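You operate a simulated robot arm through the tools that you are given. There is no shell and no other tool. Be economical: measure what you need, move in short steps, check, and stop when the job is done.

The job below is to be done with a simulated two-armed robot. You get a single attempt, and the scene is never put back.

JOB
Test the tumbler's red button: start it on 20 minutes and stop it early.
Fine: red switch on and guard shut before the green button; switch off once the drum stands.

The check looks at the end state, three seconds after you hand in, the way a careful person would. Anything else that was tipped, shoved, dropped, spilled or broken makes it a failure.

ROBOT AND FRAMES
Two 7-joint arms with two-finger parallel grippers on one trunk, on a base that drives. Base frame: it is fixed to the floor where the robot stands at the start and does not move with it; the origin is under the middle of the robot, x ahead of it, y to its left, z up. Units: mm, rad, N and s.
The left shoulder is at the start at [-36, 119, 908], the right one opposite. With the tool pointing down near the work surface each hand reaches from about 100 to 580 mm from the robot's upright axis, wherever it stands, measured 20 degrees to its own side. Places, roughly: green drum button [600, 200, 700]; green tumbler [600, 500, 500]; orange latch [500, 500, 800]; red drum button [600, 200, 700]; red switch [500, 200, 600]; timer dial [500, 200, 800]; tumbler panel [600, 200, 700]; yellow guard [900, 700, 900]. Payload 3.43 kg a hand.
The tool frame of a hand sits at the grasp point between the pads (the TCP): z along the fingers, y along the line on which they close. The tips reach 30 mm beyond it. Largest opening 94 mm; finger width 28, thickness 10; the body of the gripper, 50 by 96 mm, starts 55 mm behind the TCP.
Orientation is told as [roll, pitch, yaw] about the base's x, y, z axes, in that order, counted from this pose: with the fingers straight down and closing along the base's y, the tool's x points along the base's -x, its y along +y and its z along -z.

CONTROLS
- The arms move only by the tool servo_tool. It takes "left_increments", "right_increments" or both (then of equal length, played together; a hand with none holds still); each is a list of rows, each a list of 7 numbers: the opening in per cent of the stroke, from 0 (shut) to 100 (fully open), then the shift along the base's x, y, z in mm, then the turn, a rotation vector about the base's x, y, z in rad. In form: [[claw, x, y, z, wx, wy, wz], ...]. A call has 1 to 12 rows; each row shifts and turns the commanded pose from where the row before left it. A row lasts 0.2 s, in which the tool goes at most 50 mm and 0.15 rad; a call with a longer step from one row to the next is refused whole, and so is a gripper value outside its range. A pose out of reach is approached as far as the arm can. The call stops where the force on the tool passes 90 N (or 10 N more than at its start, if that is more) or the arm is blocked; 0.2 s more then pass. The fingers move at their own pace (about 153 mm/s each) and stop on an object; they squeeze with about 25 N. The grip force told is the motor's: it shows also when the fingers shut on nothing. Time passes only in rows, and 0.2 s behind the last, so rows that do not move let the fingers close. The reply holds the time, the measured pose of the TCP, the force on the tool along the base axes, the opening and the grip force, in the units named above and with some noise, with the torque about the TCP (base axes, N m) and any sound that the robot's microphone picked up.
- Cameras (640 x 400 px; columns grow to the right, rows downward): "scene" is now at [16.4, 34.7, 1609.2]; the picture's right is [0.48, -0.88, 0.00], its down [-0.73, -0.40, -0.56] and it looks along [0.50, 0.27, -0.83] (base axes); focal length 290 px, centre (320, 200). "left" rides on the left gripper at [76, -14, -102] in its tool frame; the picture's right is [0.18, 0.98, 0.00], its down [-0.75, 0.14, -0.64] and it looks along [-0.63, 0.12, 0.77] (tool axes); focal length 243 px, centre (320, 200). "right" rides on the right gripper at [76, 14, -103] in its tool frame; the picture's right is [-0.18, 0.98, 0.00], its down [-0.75, -0.14, -0.64] and it looks along [-0.63, -0.12, 0.77] (tool axes); focal length 243 px, centre (320, 200).
- grab_frame(camera): a new picture of that camera. The clock stands still meanwhile.
- move_column(by): slides the trunk up (or, below 0, down) by that many mm; the arms and the scene camera ride with it, the base frame stays. It gives what a move gives, with no picture.
- drive_base(legs): drives the robot by 1 to 6 legs, each [ahead, left, turn to the left] in mm, mm and rad, along the robot's own axes; the way and the turn of a leg run together, so that a leg with both is an arc; at most 1500 mm and 3.142 rad a leg. The arms and the cameras ride along, it lands a little off, and it stops where it bumps. It gives what a move gives.
- turn_head(pan, tilt): turns the head with the scene camera to pan (to the left, within 2.496 rad either way) and tilt (down, from -0.506 to 1.204), counted from straight ahead of the robot. It gives what a move gives.
- locate(camera, pixels): for up to 12 pixels [column, row] of the newest picture of that camera ("zoom" is the newest enlarged one), the place [x, y, z] in the base frame of the surface seen there, good to about 3 mm. The clock stands still meanwhile.
- zoom(camera, box): a new picture of the part [left, top, right, bottom] of that camera's present view, enlarged. The clock stands still meanwhile.
- job_done(): hands the job in; it is judged then, once.

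Keep the steps short. Do not move on a guess: measure, check each grasp and each placing, and mend mistakes. In all there are 80 turns and 62 pictures (those below and enlarged ones count). Leave the grippers open and the arms clear of the work at the hand-in unless told otherwise, and finish with a single line.

The tools are called after "Call:" as name(argument=value, ...) on one line, values as JSON. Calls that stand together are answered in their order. servo_tool: Moves the arms, as the interface text tells. Its arguments: {"type":"object","properties":{"left_increments":{"type":"array"},"right_increments":{"type":"array"}},"required":[]} The other tools are called the same way: move_column (by) slides the trunk up or down; drive_base (legs) drives the base; turn_head (pan, tilt) turns the head that bears the scene camera; grab_frame (camera) takes a picture; locate (camera, pixels) gives the place of the surface under pixels of a picture; zoom (camera, box) takes an enlarged picture of a part of a camera's view; job_done () hands the job in.

At the start:

```text
t: 0.0
left_ee_pos: [480.3, 324.8, 1122.7]
left_tcp_rot: [0.0, 0.002, 0.029]
left_ft_force: [0.2, 0.5, 0.8]
left_moment: [-0.01, 0.01, -0.01]
left_grip_width: 94.0
left_grip_force: 0.1
right_ee_pos: [459.3, 58.4, 1146.6]
right_tcp_rot: [0.0, 0.0, 0.029]
right_ft_force: [-1.5, -0.1, 0.6]
right_moment: [-0.02, -0.01, -0.01]
right_grip_width: 93.9
right_grip_force: 0.1
trunk travel left (down, up): [-330.0, 6.0]
robot x, y, heading: [0.5, 0.1, -0.002]
head pan, tilt: [0.499, 0.972]
```

scene: 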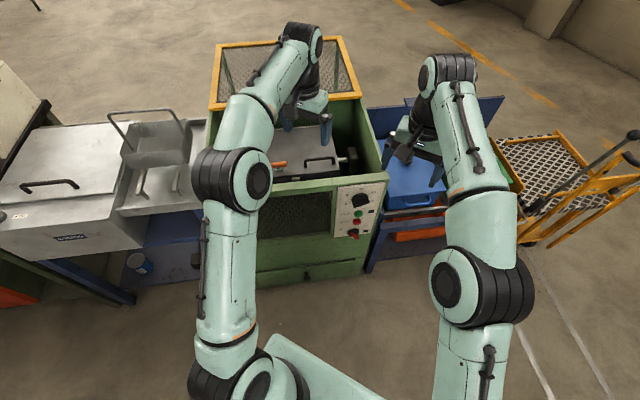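
right: 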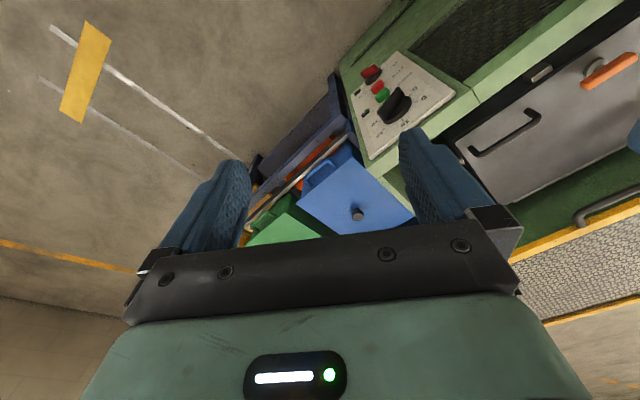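
left: 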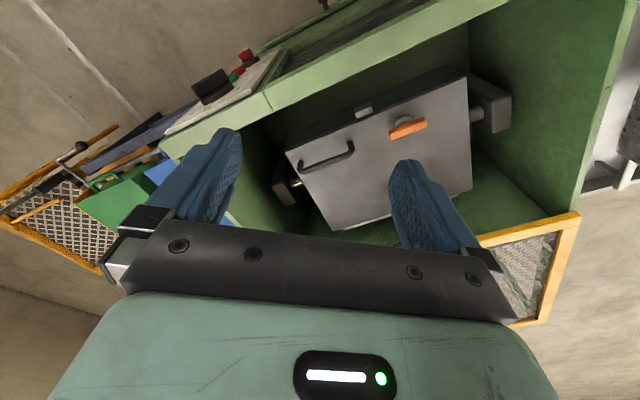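

The guard (yellow frame) stands open at the back, and the panel is at about (355,213) in the scene picture. I'll enlarge the panel and the tumbler.

Call:
zoom(camera="right", box=[330, 40, 490, 140])

Call:
zoom(camera="scene", box=[200, 20, 400, 290])

Call:
locate(camera="right", pixels=[[396, 103], [382, 95], [378, 86], [371, 72], [363, 113], [453, 92], [398, 53], [371, 157], [500, 130], [600, 70]])

Call:
locate(camera="scene", pixels=[[212, 108], [361, 95], [218, 45], [341, 38], [205, 185], [388, 178], [340, 188], [283, 163], [335, 159], [350, 165]])

```text
4.00 times, centred on (410, 90) of right
```

zoom: 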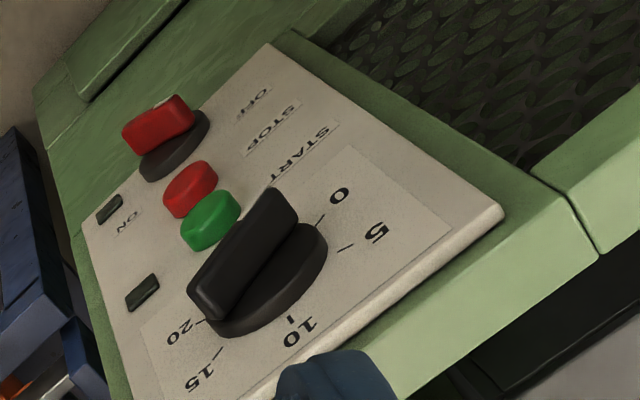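

```text
1.48 times, centred on (300, 155) of scene
```

zoom: 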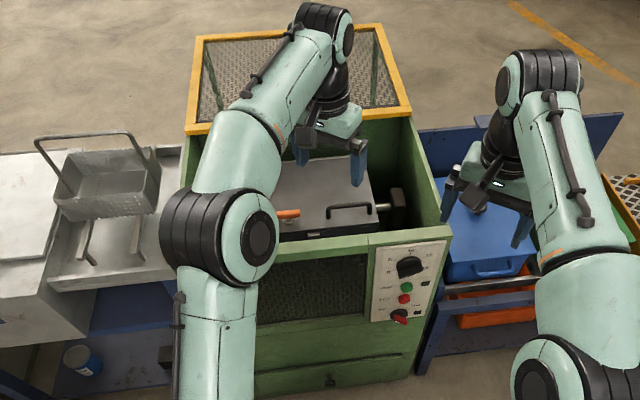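

```text
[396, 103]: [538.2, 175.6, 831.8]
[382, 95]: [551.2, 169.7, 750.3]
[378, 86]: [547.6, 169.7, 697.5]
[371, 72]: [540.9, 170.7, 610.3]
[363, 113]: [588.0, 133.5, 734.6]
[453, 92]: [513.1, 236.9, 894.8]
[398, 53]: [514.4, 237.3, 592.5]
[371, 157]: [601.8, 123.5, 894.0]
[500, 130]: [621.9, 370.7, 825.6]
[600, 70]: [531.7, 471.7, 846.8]
```

```text
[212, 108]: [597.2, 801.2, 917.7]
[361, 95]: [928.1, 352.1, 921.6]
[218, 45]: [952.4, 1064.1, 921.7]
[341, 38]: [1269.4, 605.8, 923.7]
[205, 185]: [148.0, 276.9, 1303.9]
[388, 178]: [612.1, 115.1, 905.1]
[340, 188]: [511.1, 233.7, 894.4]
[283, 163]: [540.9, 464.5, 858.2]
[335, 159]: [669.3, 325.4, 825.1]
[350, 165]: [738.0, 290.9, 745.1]
```

Panel face is vertical, with its normal about (-0.79,-0.62). The guard lies flat behind the tumbler at z≈920. I'll look more closely at the guard, its handle, and the drum with its orange latch.

Call:
zoom(camera="left", box=[260, 40, 600, 330])

Call:
zoom(camera="scene", box=[200, 25, 400, 150])

```text
1.38 times, centred on (430, 185) of left
```

zoom: 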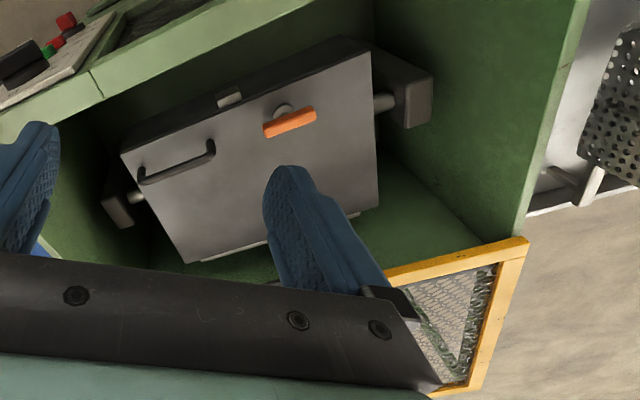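

```text
3.20 times, centred on (300, 88) of scene
```

zoom: 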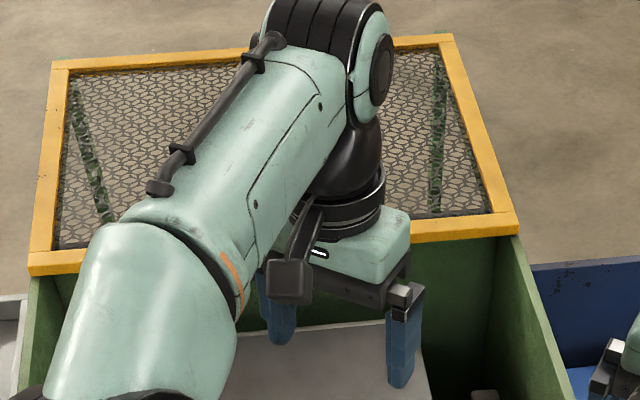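

The guard seems to slide on green rails behind the tumbler. The left arm hides its middle, so I'll move that hand back and up to see.

Call:
servo_tool(left_increments=[[100, -30, 20, 20, 0, 0, 0], [100, -40, 20, 20, 0, 0, 0], [100, -40, 20, 20, 0, 0, 0], [100, -40, 20, 10, 0, 0, 0], [100, -40, 20, 10, 0, 0, 0], [100, -40, 20, 0, 0, 0, 0]])

Call:
grab_frame(camera="scene")

Call:
grab_frame(camera="left")

```text
t: 1.4
left_ee_pos: [247.1, 447.1, 1203.0]
left_tcp_rot: [0.002, -0.001, 0.027]
left_ft_force: [-0.4, 0.4, 0.9]
left_moment: [-0.01, -0.04, 0.04]
left_grip_width: 94.2
left_grip_force: 0.0
right_ee_pos: [458.1, 58.4, 1146.4]
right_tcp_rot: [0.0, 0.0, 0.028]
right_ft_force: [0.7, 0.3, 0.2]
right_moment: [-0.01, -0.03, 0.01]
right_grip_width: 94.1
right_grip_force: 0.0
trunk travel left (down, up): [-330.0, 6.0]
robot x, y, heading: [-0.5, 3.4, 0.003]
head pan, tilt: [0.499, 0.972]
```

```text
54 pictures are left
```

scene: 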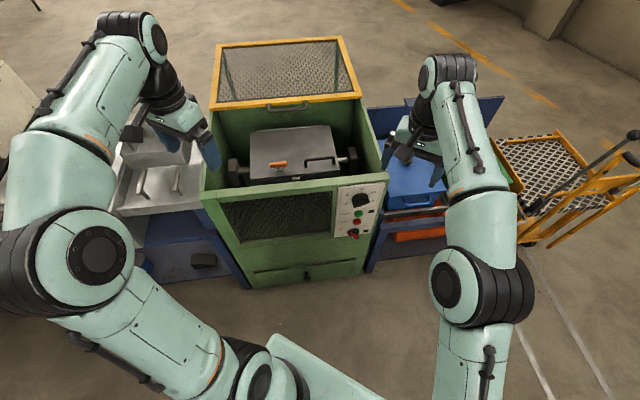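

```text
53 pictures are left
```

left: 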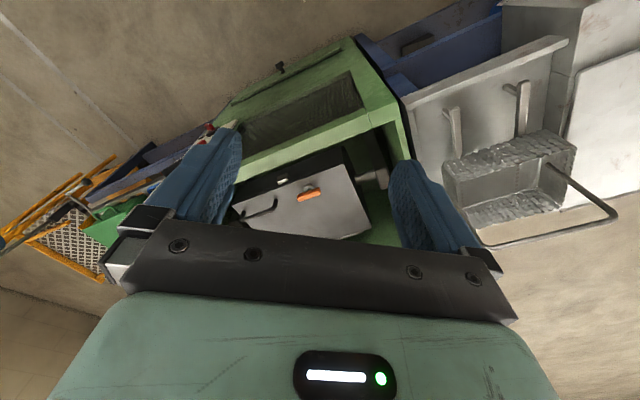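

There is a handle on the guard's front bar near (288,105). I'll enlarge that, and the latch too.

Call:
zoom(camera="scene", box=[230, 85, 350, 160])

Call:
zoom(camera="scene", box=[220, 115, 380, 215])

Call:
locate(camera="scene", pixels=[[268, 107], [288, 107], [306, 103], [288, 101], [280, 164], [272, 165], [288, 162], [285, 195], [212, 108], [361, 95], [288, 60]])

```text
5.33 times, centred on (290, 122) of scene
```

zoom: 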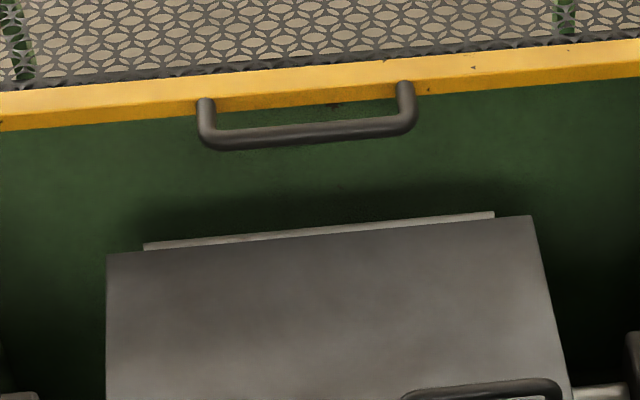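

```text
4.00 times, centred on (300, 165) of scene
```

zoom: 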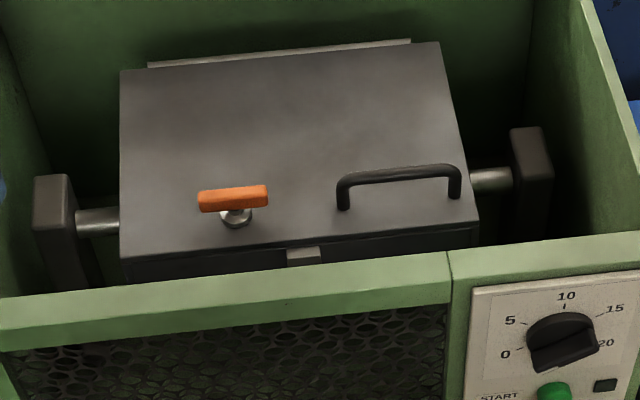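

```text
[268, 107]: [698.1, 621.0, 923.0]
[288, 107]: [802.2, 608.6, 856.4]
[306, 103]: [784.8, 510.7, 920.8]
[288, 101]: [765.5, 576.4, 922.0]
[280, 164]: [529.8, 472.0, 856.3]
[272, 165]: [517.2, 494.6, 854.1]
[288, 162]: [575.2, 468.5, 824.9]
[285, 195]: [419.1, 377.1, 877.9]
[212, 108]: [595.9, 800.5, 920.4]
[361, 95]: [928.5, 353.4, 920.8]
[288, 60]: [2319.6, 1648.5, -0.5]
```

The handle is a bar in front of the guard's yellow bar. Before driving I'll measure the handle, the front rim and the bench edges.

Call:
locate(camera="scene", pixels=[[280, 110], [288, 110], [296, 109], [270, 108], [307, 107], [240, 193], [330, 184], [270, 190], [149, 115], [110, 115], [190, 290], [240, 284]])

Call:
zoom(camera="scene", box=[325, 175, 405, 245])

```text
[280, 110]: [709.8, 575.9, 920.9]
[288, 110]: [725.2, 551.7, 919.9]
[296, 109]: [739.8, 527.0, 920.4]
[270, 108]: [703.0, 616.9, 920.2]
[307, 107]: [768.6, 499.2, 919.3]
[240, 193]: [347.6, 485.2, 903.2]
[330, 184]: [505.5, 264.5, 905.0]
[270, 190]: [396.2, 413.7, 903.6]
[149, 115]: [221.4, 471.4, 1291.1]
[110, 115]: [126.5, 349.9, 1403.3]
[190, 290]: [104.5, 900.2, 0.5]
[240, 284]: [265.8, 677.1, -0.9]
```

```text
5.71 times, centred on (365, 210) of scene
```

zoom: 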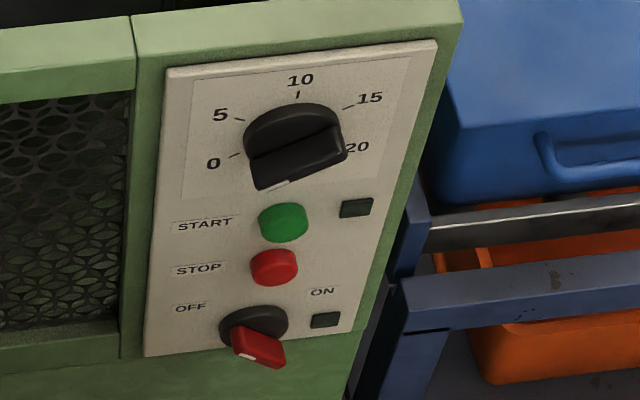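

Handle bar: top z≈920, about 38 mm in front of the guard bar. The rim is at z≈904. I'll turn the robot square to the tumbler (0.645 rad left) and aim the head straight ahead.

Call:
drive_base(legs=[[0, 0, 0.645]])

Call:
turn_head(pan=0, tilt=0.95)

Call:
grab_frame(camera="scene")

```text
t: 3.5
left_ee_pos: [-63.1, 507.7, 1202.6]
left_tcp_rot: [0.0, -0.001, 0.663]
left_ft_force: [0.2, -0.8, 0.8]
left_moment: [0.03, -0.01, 0.01]
left_grip_width: 94.1
left_grip_force: 0.1
right_ee_pos: [335.3, 318.6, 1146.6]
right_tcp_rot: [0.001, 0.001, 0.66]
right_ft_force: [-0.2, -0.3, -0.4]
right_moment: [-0.02, 0.03, -0.02]
right_grip_width: 93.9
right_grip_force: 0.1
trunk travel left (down, up): [-330.0, 6.0]
robot x, y, heading: [2.4, -1.5, 0.63]
head pan, tilt: [0.499, 0.972]
```

```text
t: 4.5
left_ee_pos: [-62.6, 506.3, 1202.4]
left_tcp_rot: [-0.001, 0.001, 0.662]
left_ft_force: [0.3, 0.3, -0.2]
left_moment: [0.01, 0.03, 0.01]
left_grip_width: 94.0
left_grip_force: 0.0
right_ee_pos: [335.4, 318.7, 1145.4]
right_tcp_rot: [-0.001, 0.0, 0.661]
right_ft_force: [0.7, -0.5, -0.3]
right_moment: [0.02, 0.01, 0.0]
right_grip_width: 94.0
right_grip_force: 0.0
trunk travel left (down, up): [-330.0, 6.0]
robot x, y, heading: [0.1, -0.9, 0.629]
head pan, tilt: [0.0, 0.949]
```

```text
49 pictures are left
```

scene: 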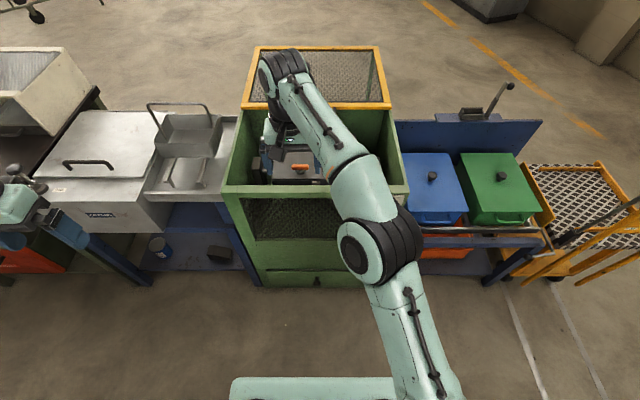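

The robot is now nearly square to the tumbler. The handle is about 911 mm ahead, so I need to drive closer. I'll check where the base front (teal, bottom of the picture) and the tumbler's foot are.

Call:
locate(camera="scene", pixels=[[300, 383], [240, 381], [380, 380], [260, 285], [240, 190], [400, 188], [270, 107], [380, 107], [185, 106], [150, 285], [415, 270]])

```text
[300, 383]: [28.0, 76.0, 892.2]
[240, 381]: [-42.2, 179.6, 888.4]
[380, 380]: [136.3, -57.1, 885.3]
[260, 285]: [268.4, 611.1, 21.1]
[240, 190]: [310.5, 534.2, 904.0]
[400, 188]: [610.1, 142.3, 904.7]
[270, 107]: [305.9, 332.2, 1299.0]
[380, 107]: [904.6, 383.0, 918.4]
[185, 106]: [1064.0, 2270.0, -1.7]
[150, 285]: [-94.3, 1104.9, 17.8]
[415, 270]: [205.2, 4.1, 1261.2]
```

The base front is well short of the tumbler (front line about 565 mm ahead). I'll drive 240 mm ahead with a 0.02 rad correction. Both hands stay above z≈1110.

Call:
drive_base(legs=[[240, 0, 0.02]])

Call:
grab_frame(camera="scene")

Call:
grab_frame(camera="right")

```text
t: 6.2
left_ee_pos: [114.0, 646.0, 1201.3]
left_tcp_rot: [0.001, -0.001, 0.685]
left_ft_force: [-0.6, 1.5, -0.6]
left_moment: [-0.01, 0.02, -0.04]
left_grip_width: 94.0
left_grip_force: 0.1
right_ee_pos: [516.2, 467.8, 1145.5]
right_tcp_rot: [0.001, -0.001, 0.682]
right_ft_force: [0.1, 0.0, -0.7]
right_moment: [0.0, 0.02, 0.04]
right_grip_width: 94.1
right_grip_force: 0.1
trunk travel left (down, up): [-330.0, 6.0]
robot x, y, heading: [187.3, 142.0, 0.656]
head pan, tilt: [0.0, 0.949]
```

```text
48 pictures are left
```

scene: 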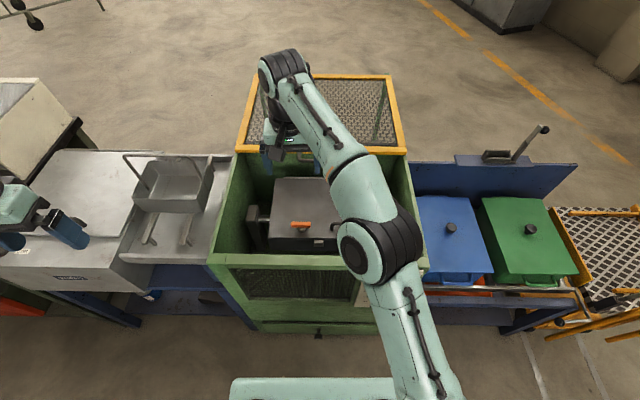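

```text
47 pictures are left
```

right: 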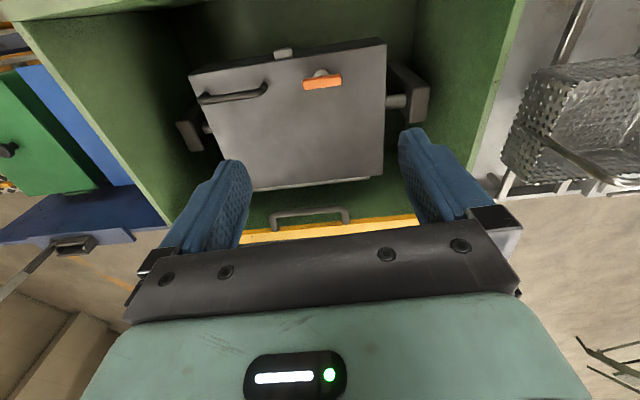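

The right camera shows the handle at (310,215), ahead of the hand. I'll take one enlarged look at the latch, then turn the right hand 90° so the fingers close along the pull direction.

Call:
zoom(camera="right", box=[240, 30, 400, 130])

Call:
locate(camera="right", pixels=[[276, 217], [310, 211], [344, 209], [330, 227], [290, 232], [310, 211]])

Call:
servo_tool(right_increments=[[100, 0, 0, 0, 0, 0, 0.14], [100, 0, 0, 0, 0, 0, 0.14], [100, 0, 0, 0, 0, 0, 0.14], [100, 0, 0, 0, 0, 0, 0.14], [100, 0, 0, 0, 0, 0, 0.14], [100, 0, 0, 0, 0, 0, 0.14], [100, 0, 0, 0, 0, 0, 0.14], [100, 0, 0, 0, 0, 0, 0.14], [100, 0, 0, 0, 0, 0, 0.14], [100, 0, 0, 0, 0, 0, 0.14], [100, 0, 0, 0, 0, 0, 0.14]])

```text
4.00 times, centred on (320, 80) of right
```

zoom: 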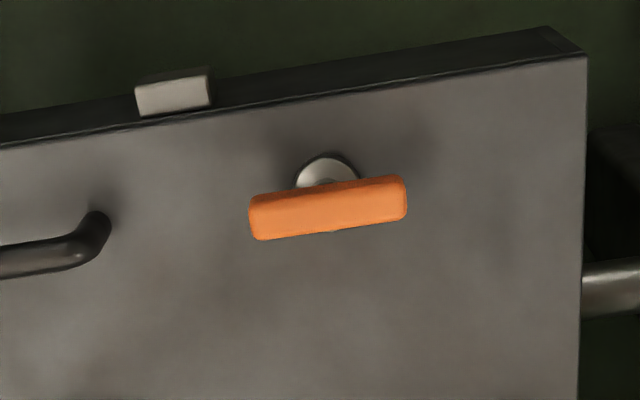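

```text
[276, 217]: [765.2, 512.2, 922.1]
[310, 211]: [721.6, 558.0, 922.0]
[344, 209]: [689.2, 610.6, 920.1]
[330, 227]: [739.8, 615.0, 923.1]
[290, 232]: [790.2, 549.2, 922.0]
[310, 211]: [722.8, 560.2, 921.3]
```

```text
t: 8.6
left_ee_pos: [114.3, 646.7, 1201.6]
left_tcp_rot: [0.001, 0.0, 0.683]
left_ft_force: [0.3, -0.4, 0.2]
left_moment: [-0.03, 0.02, -0.04]
left_grip_width: 93.9
left_grip_force: 0.1
right_ee_pos: [517.5, 467.9, 1147.9]
right_tcp_rot: [0.001, -0.001, 2.226]
right_ft_force: [-0.1, -0.2, -0.2]
right_moment: [0.03, 0.01, 0.02]
right_grip_width: 93.7
right_grip_force: 0.0
trunk travel left (down, up): [-330.0, 6.0]
robot x, y, heading: [190.6, 139.6, 0.658]
head pan, tilt: [0.0, 0.949]
```

The turn went through and the fingers now close along the pull direction. The bar is at about (724,557,914). I'll move the open hand above it at z≈1000.

Call:
servo_tool(right_increments=[[60, 38, 16, -25, 0, 0, 0], [60, 38, 16, -25, 0, 0, 0], [60, 38, 16, -25, 0, 0, 0], [60, 38, 16, -25, 0, 0, 0], [60, 38, 16, -25, 0, 0, 0], [60, 17, 9, -20, 0, 0, 0], [60, 0, 0, 0, 0, 0, 0]])

Call:
grab_frame(camera="right")

```text
t: 10.2
left_ee_pos: [114.6, 646.4, 1202.6]
left_tcp_rot: [0.001, 0.0, 0.683]
left_ft_force: [0.2, -0.1, -0.5]
left_moment: [0.02, 0.0, 0.05]
left_grip_width: 94.2
left_grip_force: 0.0
right_ee_pos: [656.9, 458.6, 993.3]
right_tcp_rot: [-0.001, 0.001, 2.223]
right_ft_force: [1.1, -0.5, 0.3]
right_moment: [0.02, 0.01, 0.02]
right_grip_width: 56.4
right_grip_force: 0.0
right hand out of reach, approached as far as the arm can: row 1, 2, 3, 4, 5, 6
trunk travel left (down, up): [-330.0, 6.0]
robot x, y, heading: [186.6, 141.5, 0.651]
head pan, tilt: [0.0, 0.949]
```

```text
45 pictures are left
```

right: 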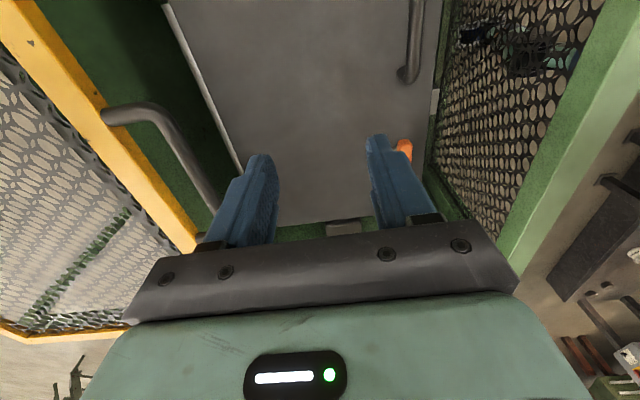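

The hand is about 110 mm short. The floor is visible up to about 190 mm ahead of the robot's axis and the tumbler front is about 325 mm ahead, so another 95 mm forward is safe. The tips, at z≈963, clear the guard at 922.

Call:
drive_base(legs=[[95, 0, 0]])

Call:
grab_frame(camera="right")

```text
t: 11.3
left_ee_pos: [186.2, 703.9, 1200.6]
left_tcp_rot: [-0.001, -0.002, 0.685]
left_ft_force: [-0.3, 0.5, -0.4]
left_moment: [0.0, 0.03, -0.01]
left_grip_width: 94.0
left_grip_force: 0.1
right_ee_pos: [730.7, 516.3, 994.9]
right_tcp_rot: [0.001, 0.0, 2.224]
right_ft_force: [0.4, -0.2, 0.3]
right_moment: [-0.01, -0.02, 0.0]
right_grip_width: 56.4
right_grip_force: 0.1
trunk travel left (down, up): [-330.0, 6.0]
robot x, y, heading: [264.2, 200.3, 0.653]
head pan, tilt: [0.0, 0.949]
```

```text
44 pictures are left
```

right: 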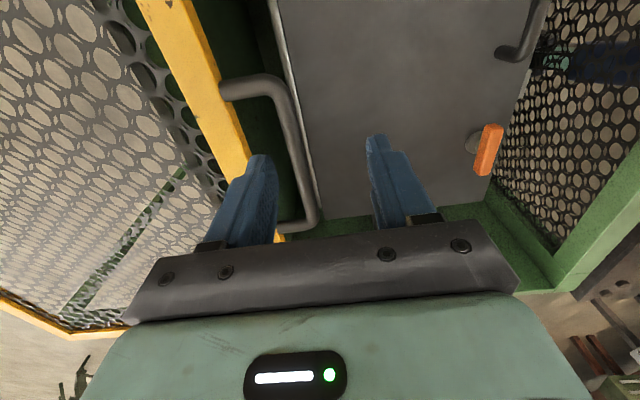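

Now the bar is visible in this picture from (265,85) to (310,215). I'll measure the bar and the guard's front edge precisely.

Call:
locate(camera="right", pixels=[[280, 100], [293, 135], [305, 175], [310, 205], [240, 88], [228, 82], [244, 145], [236, 120], [205, 80], [262, 90], [280, 228]])

```text
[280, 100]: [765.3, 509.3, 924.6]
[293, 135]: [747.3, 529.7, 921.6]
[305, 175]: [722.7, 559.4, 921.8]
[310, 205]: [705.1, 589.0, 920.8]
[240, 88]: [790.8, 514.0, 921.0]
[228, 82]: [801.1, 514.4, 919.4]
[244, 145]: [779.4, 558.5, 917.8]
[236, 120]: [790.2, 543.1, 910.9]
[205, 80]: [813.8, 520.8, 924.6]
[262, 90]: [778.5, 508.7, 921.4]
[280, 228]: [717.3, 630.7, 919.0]
```

The bar centre is about 22 mm farther along the pull axis than the hand, with a 36 mm gap behind it. I'll tilt the fingers 0.3 rad forward to gain reach and see where the hand lands.

Call:
servo_tool(right_increments=[[60, 0, 0, 0, 0.0914, -0.119, 0], [60, 0, 0, 0, 0.0914, -0.119, 0], [60, 0, 0, 0, 0, 0, 0]])

```text
t: 12.1
left_ee_pos: [187.8, 705.2, 1202.1]
left_tcp_rot: [-0.001, 0.001, 0.687]
left_ft_force: [0.2, -0.8, -0.2]
left_moment: [0.0, -0.03, 0.01]
left_grip_width: 93.7
left_grip_force: 0.0
right_ee_pos: [731.3, 515.6, 993.7]
right_tcp_rot: [-0.302, -0.002, 2.224]
right_ft_force: [-0.2, 0.1, 0.2]
right_moment: [-0.01, 0.01, -0.03]
right_grip_width: 56.3
right_grip_force: 0.1
trunk travel left (down, up): [-330.0, 6.0]
robot x, y, heading: [261.1, 197.2, 0.652]
head pan, tilt: [0.0, 0.949]
```

The tilt is good (fingers lean forward). I'll set the opening to about 44 mm and move over the bar, TCP to about (737,528), still high.

Call:
servo_tool(right_increments=[[46, 5.5, 12.4, -14, 0, 0, 0], [46, 0, 0, 0, 0, 0, 0]])

Call:
grab_frame(camera="right")

```text
t: 12.7
left_ee_pos: [187.9, 703.3, 1203.3]
left_tcp_rot: [0.0, -0.001, 0.685]
left_ft_force: [0.0, 0.5, 1.0]
left_moment: [-0.02, 0.01, -0.01]
left_grip_width: 94.0
left_grip_force: 0.0
right_ee_pos: [735.6, 527.5, 980.7]
right_tcp_rot: [-0.301, 0.001, 2.225]
right_ft_force: [0.7, 0.4, 0.1]
right_moment: [-0.06, 0.02, -0.03]
right_grip_width: 43.0
right_grip_force: 0.0
trunk travel left (down, up): [-330.0, 6.0]
robot x, y, heading: [262.8, 199.9, 0.658]
head pan, tilt: [0.0, 0.949]
```

```text
43 pictures are left
```

right: 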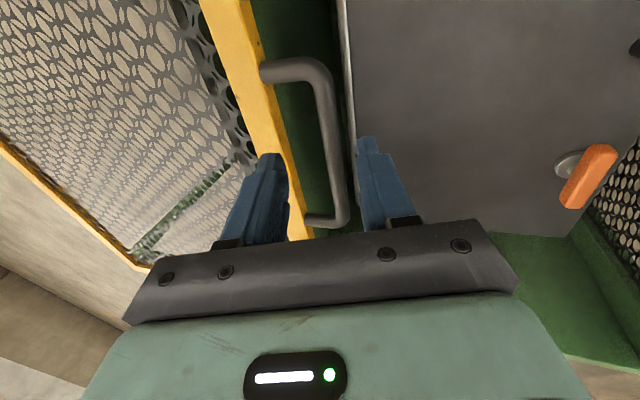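

Reached. The bar runs between the two fingers. I'll go down in small steps to TCP z≈938, watching the force.

Call:
servo_tool(right_increments=[[46, 0.5, 0.5, -14, 0, 0, 0], [46, 0, 0, -14, 0, 0, 0], [46, 0, 0, -14, 0, 0, 0], [46, 0, 0, 0, 0, 0, 0]])

Call:
grab_frame(camera="right")

```text
t: 13.7
left_ee_pos: [187.3, 704.2, 1202.5]
left_tcp_rot: [-0.001, 0.001, 0.688]
left_ft_force: [0.0, 0.2, 0.2]
left_moment: [-0.01, 0.01, -0.02]
left_grip_width: 94.0
left_grip_force: 0.0
right_ee_pos: [737.6, 528.6, 936.6]
right_tcp_rot: [-0.301, -0.001, 2.223]
right_ft_force: [-0.5, 0.1, -0.9]
right_moment: [-0.03, 0.04, 0.01]
right_grip_width: 43.1
right_grip_force: 0.0
trunk travel left (down, up): [-330.0, 6.0]
robot x, y, heading: [264.0, 195.0, 0.653]
head pan, tilt: [0.0, 0.949]
```

```text
42 pictures are left
```

right: 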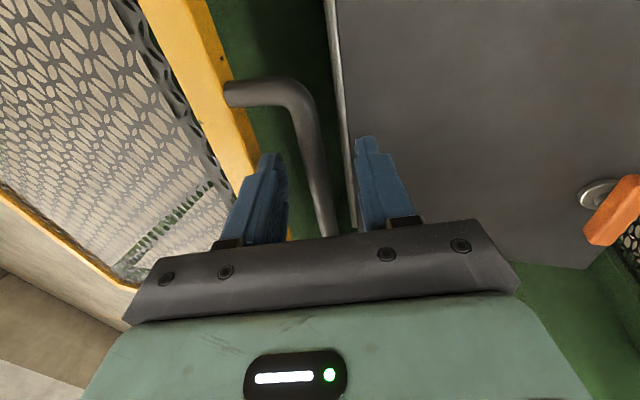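

The fingers are on both sides of the bar without contact. I'll close on it.

Call:
servo_tool(right_increments=[[20, 0, 0, 0, 0, 0, 0], [0, 0, 0, 0, 0, 0, 0], [0, 0, 0, 0, 0, 0, 0]])

```text
t: 14.5
left_ee_pos: [187.6, 704.1, 1202.8]
left_tcp_rot: [-0.001, -0.002, 0.686]
left_ft_force: [-0.1, -0.5, -0.1]
left_moment: [-0.01, 0.0, 0.0]
left_grip_width: 93.9
left_grip_force: 0.1
right_ee_pos: [736.4, 529.2, 938.8]
right_tcp_rot: [-0.302, -0.002, 2.223]
right_ft_force: [2.4, 2.3, 2.8]
right_moment: [0.52, 0.25, -1.35]
right_grip_width: 13.8
right_grip_force: 45.1
trunk travel left (down, up): [-330.0, 6.0]
robot x, y, heading: [259.0, 199.1, 0.66]
head pan, tilt: [0.0, 0.949]
```

Bar gripped (13.8 mm). I'll pull the guard toward the robot, 240 mm first.

Call:
servo_tool(right_increments=[[0, -12, -9, 0, 0, 0, 0], [0, -24, -18.1, 0, 0, 0, 0], [0, -24, -18.1, 0, 0, 0, 0], [0, -24, -18.1, 0, 0, 0, 0], [0, -24, -18.1, 0, 0, 0, 0], [0, -24, -18.1, 0, 0, 0, 0], [0, -24, -18.1, 0, 0, 0, 0], [0, -24, -18.1, 0, 0, 0, 0], [0, -12, -9, 0, 0, 0, 0]])

Call:
grab_frame(camera="scene")

```text
t: 16.5
left_ee_pos: [186.2, 704.1, 1202.3]
left_tcp_rot: [0.0, -0.002, 0.685]
left_ft_force: [0.7, 0.2, 0.8]
left_moment: [0.0, 0.03, 0.03]
left_grip_width: 94.1
left_grip_force: 0.0
right_ee_pos: [544.1, 387.5, 939.8]
right_tcp_rot: [-0.305, -0.003, 2.224]
right_ft_force: [0.9, 3.3, 22.0]
right_moment: [0.72, 0.17, -1.15]
right_grip_width: 13.7
right_grip_force: 45.1
trunk travel left (down, up): [-330.0, 6.0]
robot x, y, heading: [261.1, 197.5, 0.654]
head pan, tilt: [0.0, 0.949]
```

```text
41 pictures are left
```

scene: 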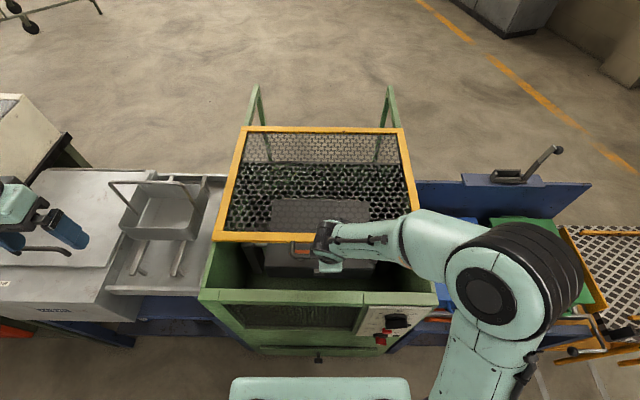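

The guard slides well. I'll straighten the tool as I pull on, so the rear fingertip clears the rim at z 904.

Call:
servo_tool(right_increments=[[0, -8, -6, 0.5, -0.0457, 0.0595, 0], [0, -8, -6, 0.5, -0.0457, 0.0595, 0], [0, -8, -6, 0, -0.0457, 0.0595, 0], [0, -8, -6, 0, -0.0457, 0.0595, 0], [0, -16, -12, 0, 0, 0, 0], [0, 0, 0, 0, 0, 0, 0]])

Call:
grab_frame(camera="right")

```text
t: 17.9
left_ee_pos: [187.1, 705.5, 1202.1]
left_tcp_rot: [-0.002, 0.0, 0.686]
left_ft_force: [-0.3, -0.3, 0.5]
left_moment: [-0.01, 0.02, 0.02]
left_grip_width: 94.1
left_grip_force: 0.1
right_ee_pos: [493.8, 349.7, 938.4]
right_tcp_rot: [0.003, 0.0, 2.223]
right_ft_force: [-11.7, 13.0, -13.2]
right_moment: [1.12, 0.79, -1.26]
right_grip_width: 13.9
right_grip_force: 44.8
trunk travel left (down, up): [-330.0, 6.0]
robot x, y, heading: [267.9, 201.1, 0.655]
head pan, tilt: [0.0, 0.949]
```

```text
40 pictures are left
```

right: 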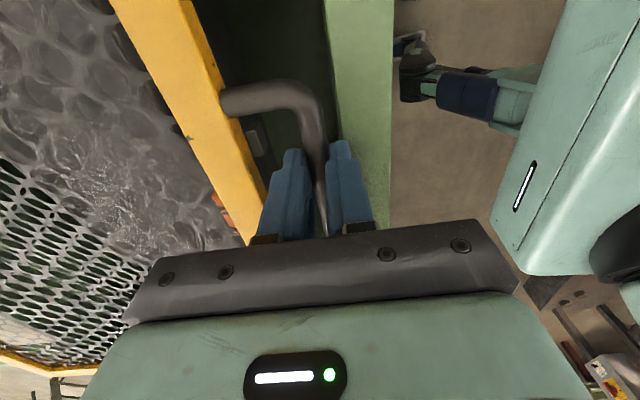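

The rear finger is nearing the green rim. I'll measure the rim edges and the heights here.

Call:
locate(camera="right", pixels=[[332, 60], [338, 120], [385, 60], [375, 130], [360, 60], [215, 120], [265, 97], [310, 125], [345, 60], [362, 150]])

Call:
zoom(camera="right", box=[230, 80, 410, 240])

```text
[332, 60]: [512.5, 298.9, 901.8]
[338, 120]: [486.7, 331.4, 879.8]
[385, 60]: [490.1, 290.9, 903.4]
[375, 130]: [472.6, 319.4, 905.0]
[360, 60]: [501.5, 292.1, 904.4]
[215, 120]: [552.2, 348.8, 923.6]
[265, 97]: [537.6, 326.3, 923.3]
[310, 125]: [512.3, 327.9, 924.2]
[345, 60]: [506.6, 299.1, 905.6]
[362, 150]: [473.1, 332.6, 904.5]
```

```text
2.50 times, centred on (320, 160) of right
```

zoom: 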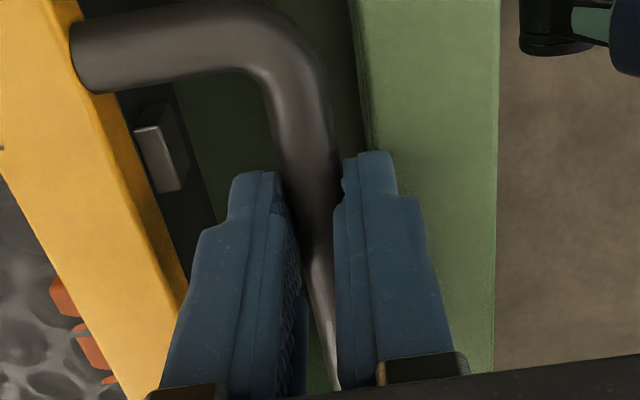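

The rim runs at z 904 and my tips are at about 908. I'll open a little, lift 2.5 mm and regrip for safer clearance over the rim.

Call:
servo_tool(right_increments=[[24, 0, 0, 0, 0, 0, 0], [24, 0, 0, 1.5, 0, 0, 0], [24, 0, 0, 0, 0, 0, 0], [0, 0, 0, 0, 0, 0, 0], [0, 0, 0, 0, 0, 0, 0]])

```text
t: 19.1
left_ee_pos: [187.8, 704.1, 1202.9]
left_tcp_rot: [0.0, 0.0, 0.685]
left_ft_force: [0.9, 0.1, -0.4]
left_moment: [0.0, 0.0, -0.03]
left_grip_width: 93.9
left_grip_force: 0.0
right_ee_pos: [496.1, 347.4, 940.4]
right_tcp_rot: [0.002, 0.001, 2.219]
right_ft_force: [-0.1, -1.3, -1.4]
right_moment: [-0.31, -0.05, -1.43]
right_grip_width: 14.1
right_grip_force: 45.3
trunk travel left (down, up): [-330.0, 6.0]
robot x, y, heading: [263.8, 199.4, 0.656]
head pan, tilt: [0.0, 0.949]
```

Regripped with little force, tips at about z 910.5. I'll keep pulling in 16 mm steps until the guard meets its stop.

Call:
servo_tool(right_increments=[[0, -12.8, -9.6, 0, 0, 0, 0], [0, -12.8, -9.6, 0, 0, 0, 0], [0, -12.8, -9.6, 0, 0, 0, 0], [0, -12.8, -9.6, 0, 0, 0, 0], [0, 0, 0, 0, 0, 0, 0]])

Call:
grab_frame(camera="scene")

```text
t: 20.3
left_ee_pos: [188.4, 706.3, 1202.0]
left_tcp_rot: [0.001, 0.0, 0.685]
left_ft_force: [-0.1, -0.6, 0.0]
left_moment: [0.02, 0.02, -0.01]
left_grip_width: 94.2
left_grip_force: 0.1
right_ee_pos: [445.5, 311.1, 940.3]
right_tcp_rot: [0.002, 0.001, 2.225]
right_ft_force: [-3.4, 6.4, -18.3]
right_moment: [0.24, 0.16, -1.28]
right_grip_width: 13.9
right_grip_force: 45.2
trunk travel left (down, up): [-330.0, 6.0]
robot x, y, heading: [262.5, 198.3, 0.651]
head pan, tilt: [0.0, 0.949]
```

```text
38 pictures are left
```

scene: 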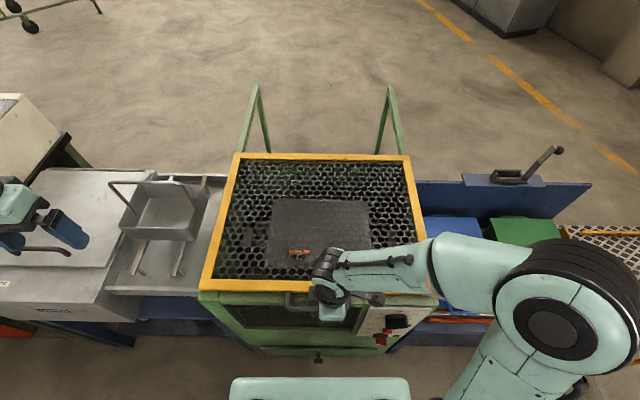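

Guard nearly shut. I'll continue with small 5 mm steps until it stops.

Call:
servo_tool(right_increments=[[0, -4, -3, 0, 0, 0, 0], [0, -4, -3, 0, 0, 0, 0], [0, -4, -3, 0, 0, 0, 0], [0, -4, -3, 0, 0, 0, 0], [0, 0, 0, 0, 0, 0, 0]])

```text
t: 21.5
left_ee_pos: [188.9, 705.9, 1202.0]
left_tcp_rot: [-0.002, 0.002, 0.686]
left_ft_force: [0.7, 0.8, 0.5]
left_moment: [0.0, -0.01, -0.03]
left_grip_width: 94.1
left_grip_force: 0.0
right_ee_pos: [431.4, 299.6, 941.9]
right_tcp_rot: [0.001, 0.002, 2.225]
right_ft_force: [9.1, 11.6, -28.0]
right_moment: [-0.07, -0.5, -1.3]
right_grip_width: 13.9
right_grip_force: 44.6
trunk travel left (down, up): [-330.0, 6.0]
robot x, y, heading: [261.8, 197.6, 0.66]
head pan, tilt: [0.0, 0.949]
```

Call:
servo_tool(right_increments=[[0, -4, -3, -1, 0, 0, 0], [0, -4, -3, 0, 0, 0, 0], [0, -4, -3, 0, 0, 0, 0], [0, 0, 0, 0, 0, 0, 0]])

Call:
grab_frame(camera="right")

```text
t: 22.5
left_ee_pos: [197.5, 708.7, 1202.3]
left_tcp_rot: [0.002, 0.008, 0.686]
left_ft_force: [-0.3, 0.9, -0.3]
left_moment: [0.01, -0.04, 0.03]
left_grip_width: 93.8
left_grip_force: 0.1
right_ee_pos: [431.1, 299.2, 940.9]
right_tcp_rot: [-0.012, -0.007, 2.221]
right_ft_force: [70.6, 33.0, 0.5]
right_moment: [0.01, -2.4, -1.36]
right_grip_width: 14.0
right_grip_force: 45.2
trunk travel left (down, up): [-330.0, 6.0]
robot x, y, heading: [262.0, 198.2, 0.652]
head pan, tilt: [0.0, 0.949]
```

```text
37 pictures are left
```

right: 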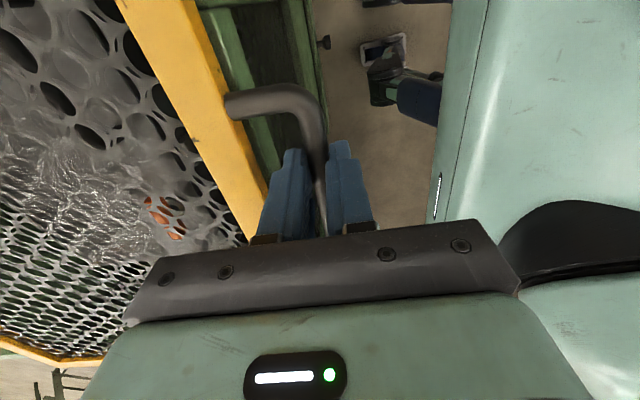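

The force rose to 78 N with no motion, so the guard is against its stop. I'll ease off, open slightly (room behind is about 36 mm), and lift straight up.

Call:
servo_tool(right_increments=[[0, 6, 4.5, 0, 0, 0, 0], [0, 5, 4, 0, 0, 0, 0], [40, 0, 0, 0, 0, 0, 0], [40, 0, 0, 0, 0, 0, 0], [40, 0, 0, 15, 0, 0, 0], [40, 0, 0, 30, 0, 0, 0], [40, 0, 0, 40, 0, 0, 0], [40, 0, 0, 40, 0, 0, 0]])

Call:
grab_frame(camera="scene")

```text
t: 24.3
left_ee_pos: [187.2, 703.5, 1201.7]
left_tcp_rot: [0.0, 0.001, 0.686]
left_ft_force: [0.2, -0.7, 0.2]
left_moment: [-0.01, 0.01, -0.02]
left_grip_width: 94.0
left_grip_force: 0.0
right_ee_pos: [428.9, 299.5, 1066.2]
right_tcp_rot: [0.004, 0.0, 2.223]
right_ft_force: [0.5, -0.3, 1.2]
right_moment: [-0.01, -0.01, 0.04]
right_grip_width: 37.7
right_grip_force: 0.0
trunk travel left (down, up): [-330.0, 6.0]
robot x, y, heading: [263.3, 202.2, 0.656]
head pan, tilt: [0.0, 0.949]
```

```text
36 pictures are left
```

scene: 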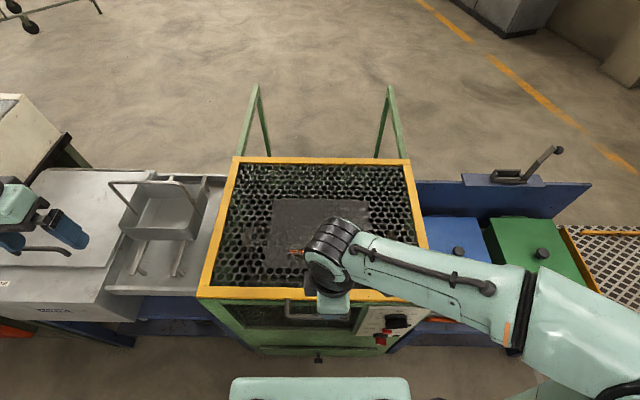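

The guard is shut over the drum. Next is the panel, which needs a hand pointing horizontally, so I'll back off 330 mm (path behind is clear, I came from there).

Call:
drive_base(legs=[[-330, 0, 0]])

Call:
servo_tool(right_increments=[[40, 0, 0, 0, 0, 0, -0.143], [40, 0, 0, 0, 0, 0, -0.143], [40, 0, 0, 0, 0, 0, -0.143], [40, 0, 0, 0, 0, 0, -0.143], [40, 0, 0, 0, 0, 0, -0.143], [40, 0, 0, 0, 0, 0, -0.143], [40, 0, 0, 0, 0, 0, -0.143], [40, 0, 0, 0, 0, 0, -0.143], [40, 0, 0, 0, 0, 0, -0.143], [40, 0, 0, 0, 0, 0, -0.143], [40, 0, 0, 0, 0, 0, -0.143]])

```text
t: 26.5
left_ee_pos: [-72.2, 504.6, 1202.9]
left_tcp_rot: [0.001, -0.001, 0.686]
left_ft_force: [0.3, 1.2, 0.7]
left_moment: [0.0, -0.01, -0.03]
left_grip_width: 94.3
left_grip_force: 0.0
right_ee_pos: [169.3, 100.0, 1065.1]
right_tcp_rot: [0.0, 0.001, 2.225]
right_ft_force: [0.5, -0.1, -0.2]
right_moment: [-0.01, 0.0, 0.03]
right_grip_width: 37.5
right_grip_force: 0.0
trunk travel left (down, up): [-330.0, 6.0]
robot x, y, heading: [6.5, -1.7, 0.661]
head pan, tilt: [0.0, 0.949]
```

```text
t: 28.9
left_ee_pos: [-73.4, 504.4, 1203.3]
left_tcp_rot: [0.0, -0.001, 0.686]
left_ft_force: [-0.1, 0.9, -0.6]
left_moment: [0.01, -0.01, -0.02]
left_grip_width: 93.7
left_grip_force: 0.0
right_ee_pos: [169.6, 100.8, 1065.1]
right_tcp_rot: [-0.001, -0.001, 0.651]
right_ft_force: [-1.0, -0.1, 0.0]
right_moment: [-0.04, 0.01, 0.04]
right_grip_width: 37.8
right_grip_force: 0.0
trunk travel left (down, up): [-330.0, 6.0]
robot x, y, heading: [4.2, -1.2, 0.657]
head pan, tilt: [0.0, 0.949]
```

Now I'll look at the panel straight on, and move the right hand in front of the dial while pitching it to point at the panel (stopping about 90 mm short).

Call:
servo_tool(right_increments=[[40, 26.4, 0.6, -15, 0.0869, -0.1132, 0], [40, 26.4, 0.6, -15, 0.0869, -0.1132, 0], [40, 26.4, 0.6, -15, 0.0869, -0.1132, 0], [40, 26.4, 0.6, -15, 0.0869, -0.1132, 0], [40, 26.4, 0.6, -15, 0.0869, -0.1132, 0], [40, 26.4, 0.6, -15, 0.0869, -0.1132, 0], [40, 26.4, 0.6, -15, 0.0869, -0.1132, 0], [40, 26.4, 0.6, -15, 0.0869, -0.1132, 0], [40, 26.4, 0.6, -15, 0.0869, -0.1132, 0], [40, 26.4, 0.6, -15, 0.0869, -0.1132, 0], [40, 26.4, 0.6, -15, 0.0869, -0.1132, 0]])

Call:
grab_frame(camera="right")

Call:
grab_frame(camera="scene")

```text
t: 31.3
left_ee_pos: [-72.1, 506.0, 1201.8]
left_tcp_rot: [-0.001, 0.0, 0.685]
left_ft_force: [-0.5, 0.4, 0.4]
left_moment: [-0.01, -0.01, -0.02]
left_grip_width: 93.9
left_grip_force: 0.2
right_ee_pos: [426.4, 187.6, 955.2]
right_tcp_rot: [0.239, -1.457, 0.368]
right_ft_force: [-0.1, -0.3, 0.5]
right_moment: [-0.02, 0.01, -0.02]
right_grip_width: 37.5
right_grip_force: 0.0
right hand out of reach, approached as far as the arm can: row 5, 6, 7, 9, 10, 11
trunk travel left (down, up): [-330.0, 6.0]
robot x, y, heading: [4.6, -0.6, 0.659]
head pan, tilt: [0.0, 0.949]
```

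```text
35 pictures are left
```

right: 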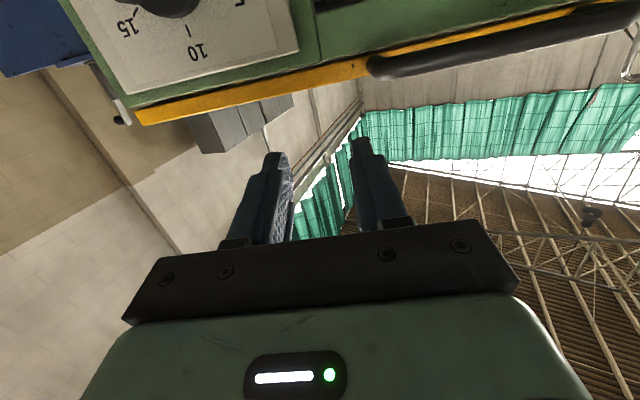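

```text
34 pictures are left
```

scene: 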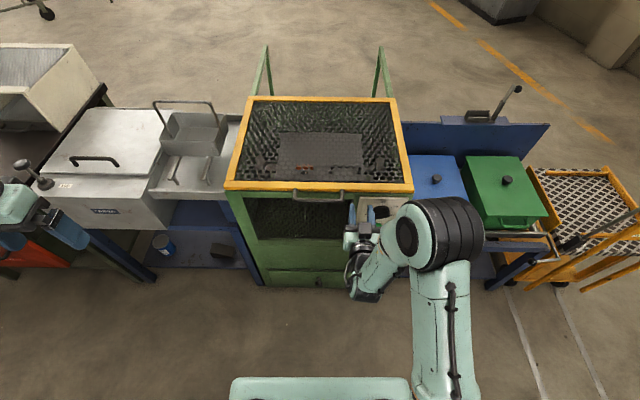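

The hand pose is at its limit and its camera now looks upward. Before choosing the approach I need the dial's present setting, so I'll enlarge the panel from the scene camera.

Call:
zoom(camera="scene", box=[340, 185, 420, 265])

Call:
zoom(camera="right", box=[90, 0, 330, 100])

```text
5.00 times, centred on (380, 225) of scene
```

zoom: 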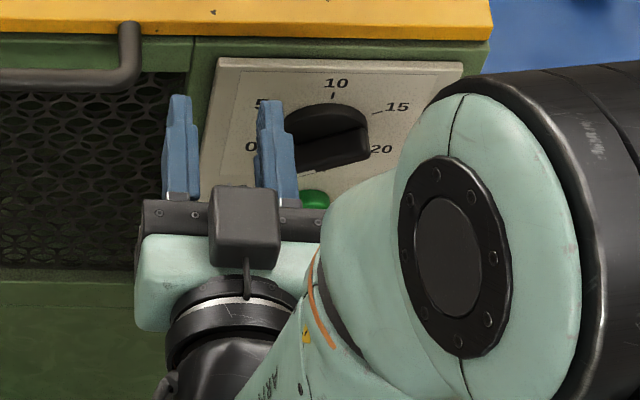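

```text
2.67 times, centred on (210, 50) of right
```

zoom: 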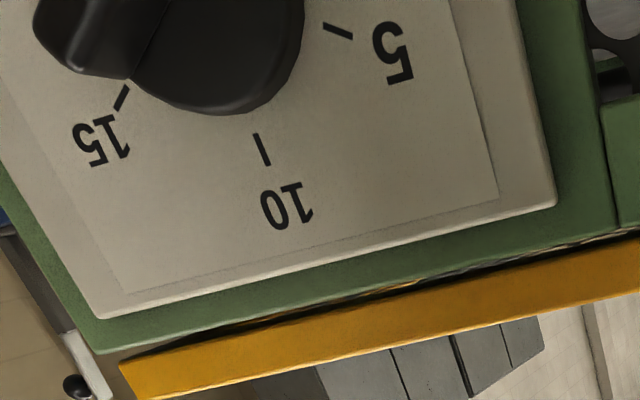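

The dial's white mark seems to be at its left (0) end, so it needs a turn to 20. I'm too close and too high for a level hand, so I'll back up 150 mm and lower the trunk 100 mm.

Call:
drive_base(legs=[[-150, 0, 0]])

Call:
move_column(by=-100)

Call:
turn_head(pan=-0.25, tilt=0.75)

Call:
zoom(camera="scene", box=[200, 100, 440, 300])

```text
t: 32.7
left_ee_pos: [-185.9, 414.7, 1203.6]
left_tcp_rot: [0.001, 0.0, 0.686]
left_ft_force: [-0.5, 0.3, 0.8]
left_moment: [0.05, -0.02, -0.02]
left_grip_width: 94.2
left_grip_force: 0.0
right_ee_pos: [311.3, 96.0, 955.5]
right_tcp_rot: [0.235, -1.455, 0.368]
right_ft_force: [0.4, 0.2, 0.2]
right_moment: [-0.05, -0.01, 0.03]
right_grip_width: 37.5
right_grip_force: 0.1
trunk travel left (down, up): [-330.0, 6.0]
robot x, y, heading: [-111.9, -90.1, 0.657]
head pan, tilt: [0.0, 0.949]
```

```text
t: 34.0
left_ee_pos: [-188.3, 414.7, 1102.4]
left_tcp_rot: [0.001, 0.0, 0.687]
left_ft_force: [0.2, 0.1, 0.1]
left_moment: [0.01, 0.02, -0.01]
left_grip_width: 93.9
left_grip_force: 0.1
right_ee_pos: [312.0, 99.1, 854.4]
right_tcp_rot: [0.222, -1.454, 0.375]
right_ft_force: [0.7, -0.5, 0.4]
right_moment: [-0.01, -0.01, 0.01]
right_grip_width: 37.6
right_grip_force: 0.0
trunk travel left (down, up): [-230.0, 106.0]
robot x, y, heading: [-114.6, -96.6, 0.655]
head pan, tilt: [0.0, 0.949]
```

```text
t: 34.8
left_ee_pos: [-187.1, 414.5, 1101.1]
left_tcp_rot: [-0.002, 0.001, 0.687]
left_ft_force: [0.1, 0.5, -0.1]
left_moment: [0.03, 0.01, 0.0]
left_grip_width: 94.0
left_grip_force: 0.1
right_ee_pos: [310.7, 97.9, 855.1]
right_tcp_rot: [0.218, -1.454, 0.377]
right_ft_force: [0.8, -0.1, 0.1]
right_moment: [-0.03, 0.02, -0.02]
right_grip_width: 37.5
right_grip_force: 0.0
trunk travel left (down, up): [-230.0, 106.0]
robot x, y, heading: [-113.1, -92.0, 0.655]
head pan, tilt: [-0.25, 0.75]
```

```text
2.00 times, centred on (320, 200) of scene
```

zoom: 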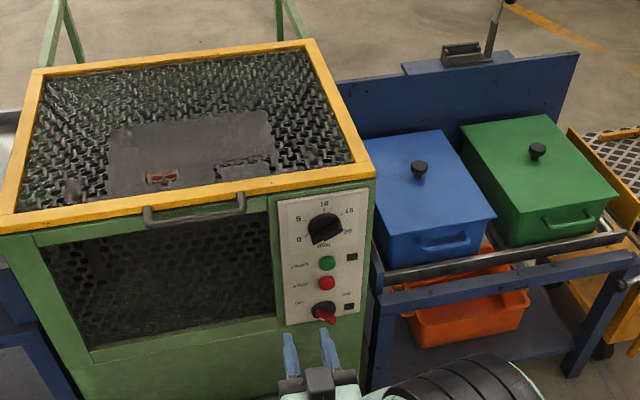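

The panel is clear of the arm now. Enlarging it.

Call:
zoom(camera="scene", box=[296, 190, 392, 265])

```text
5.33 times, centred on (344, 228) of scene
```

zoom: 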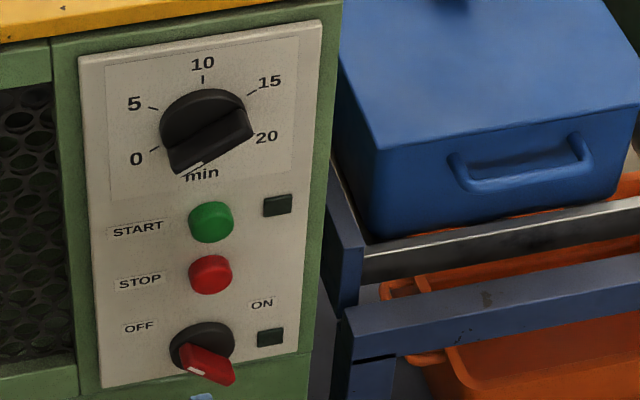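

The white marks show the dial at 0 and the red switch at OFF (upper left). I'll measure the ticks, knob ridges and buttons.

Call:
locate(camera="zoom", pixels=[[154, 149], [153, 108], [203, 79], [251, 94], [176, 160], [248, 125], [212, 135], [211, 220], [211, 272], [190, 358], [228, 378], [210, 358]])

Call:
locate(camera="zoom", pixels=[[165, 125], [205, 92], [245, 105], [172, 348], [235, 335], [205, 325], [105, 250], [290, 250], [139, 328], [262, 304], [256, 134], [190, 167]])

```text
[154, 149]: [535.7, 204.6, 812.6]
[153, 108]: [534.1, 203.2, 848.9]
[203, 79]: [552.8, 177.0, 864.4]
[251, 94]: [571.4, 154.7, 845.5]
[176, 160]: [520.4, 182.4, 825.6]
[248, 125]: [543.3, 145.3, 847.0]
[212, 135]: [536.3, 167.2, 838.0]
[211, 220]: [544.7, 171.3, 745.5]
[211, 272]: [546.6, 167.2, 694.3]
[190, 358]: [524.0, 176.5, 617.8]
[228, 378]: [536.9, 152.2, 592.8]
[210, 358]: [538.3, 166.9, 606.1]
```

```text
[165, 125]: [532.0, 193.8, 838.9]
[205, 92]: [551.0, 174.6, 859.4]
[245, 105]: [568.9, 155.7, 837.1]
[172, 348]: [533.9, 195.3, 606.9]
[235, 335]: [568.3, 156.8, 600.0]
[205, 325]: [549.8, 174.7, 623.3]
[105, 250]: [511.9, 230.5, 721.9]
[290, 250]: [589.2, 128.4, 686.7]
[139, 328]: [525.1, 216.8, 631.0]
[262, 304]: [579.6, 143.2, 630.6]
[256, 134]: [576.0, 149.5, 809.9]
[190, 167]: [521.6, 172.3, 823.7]
```

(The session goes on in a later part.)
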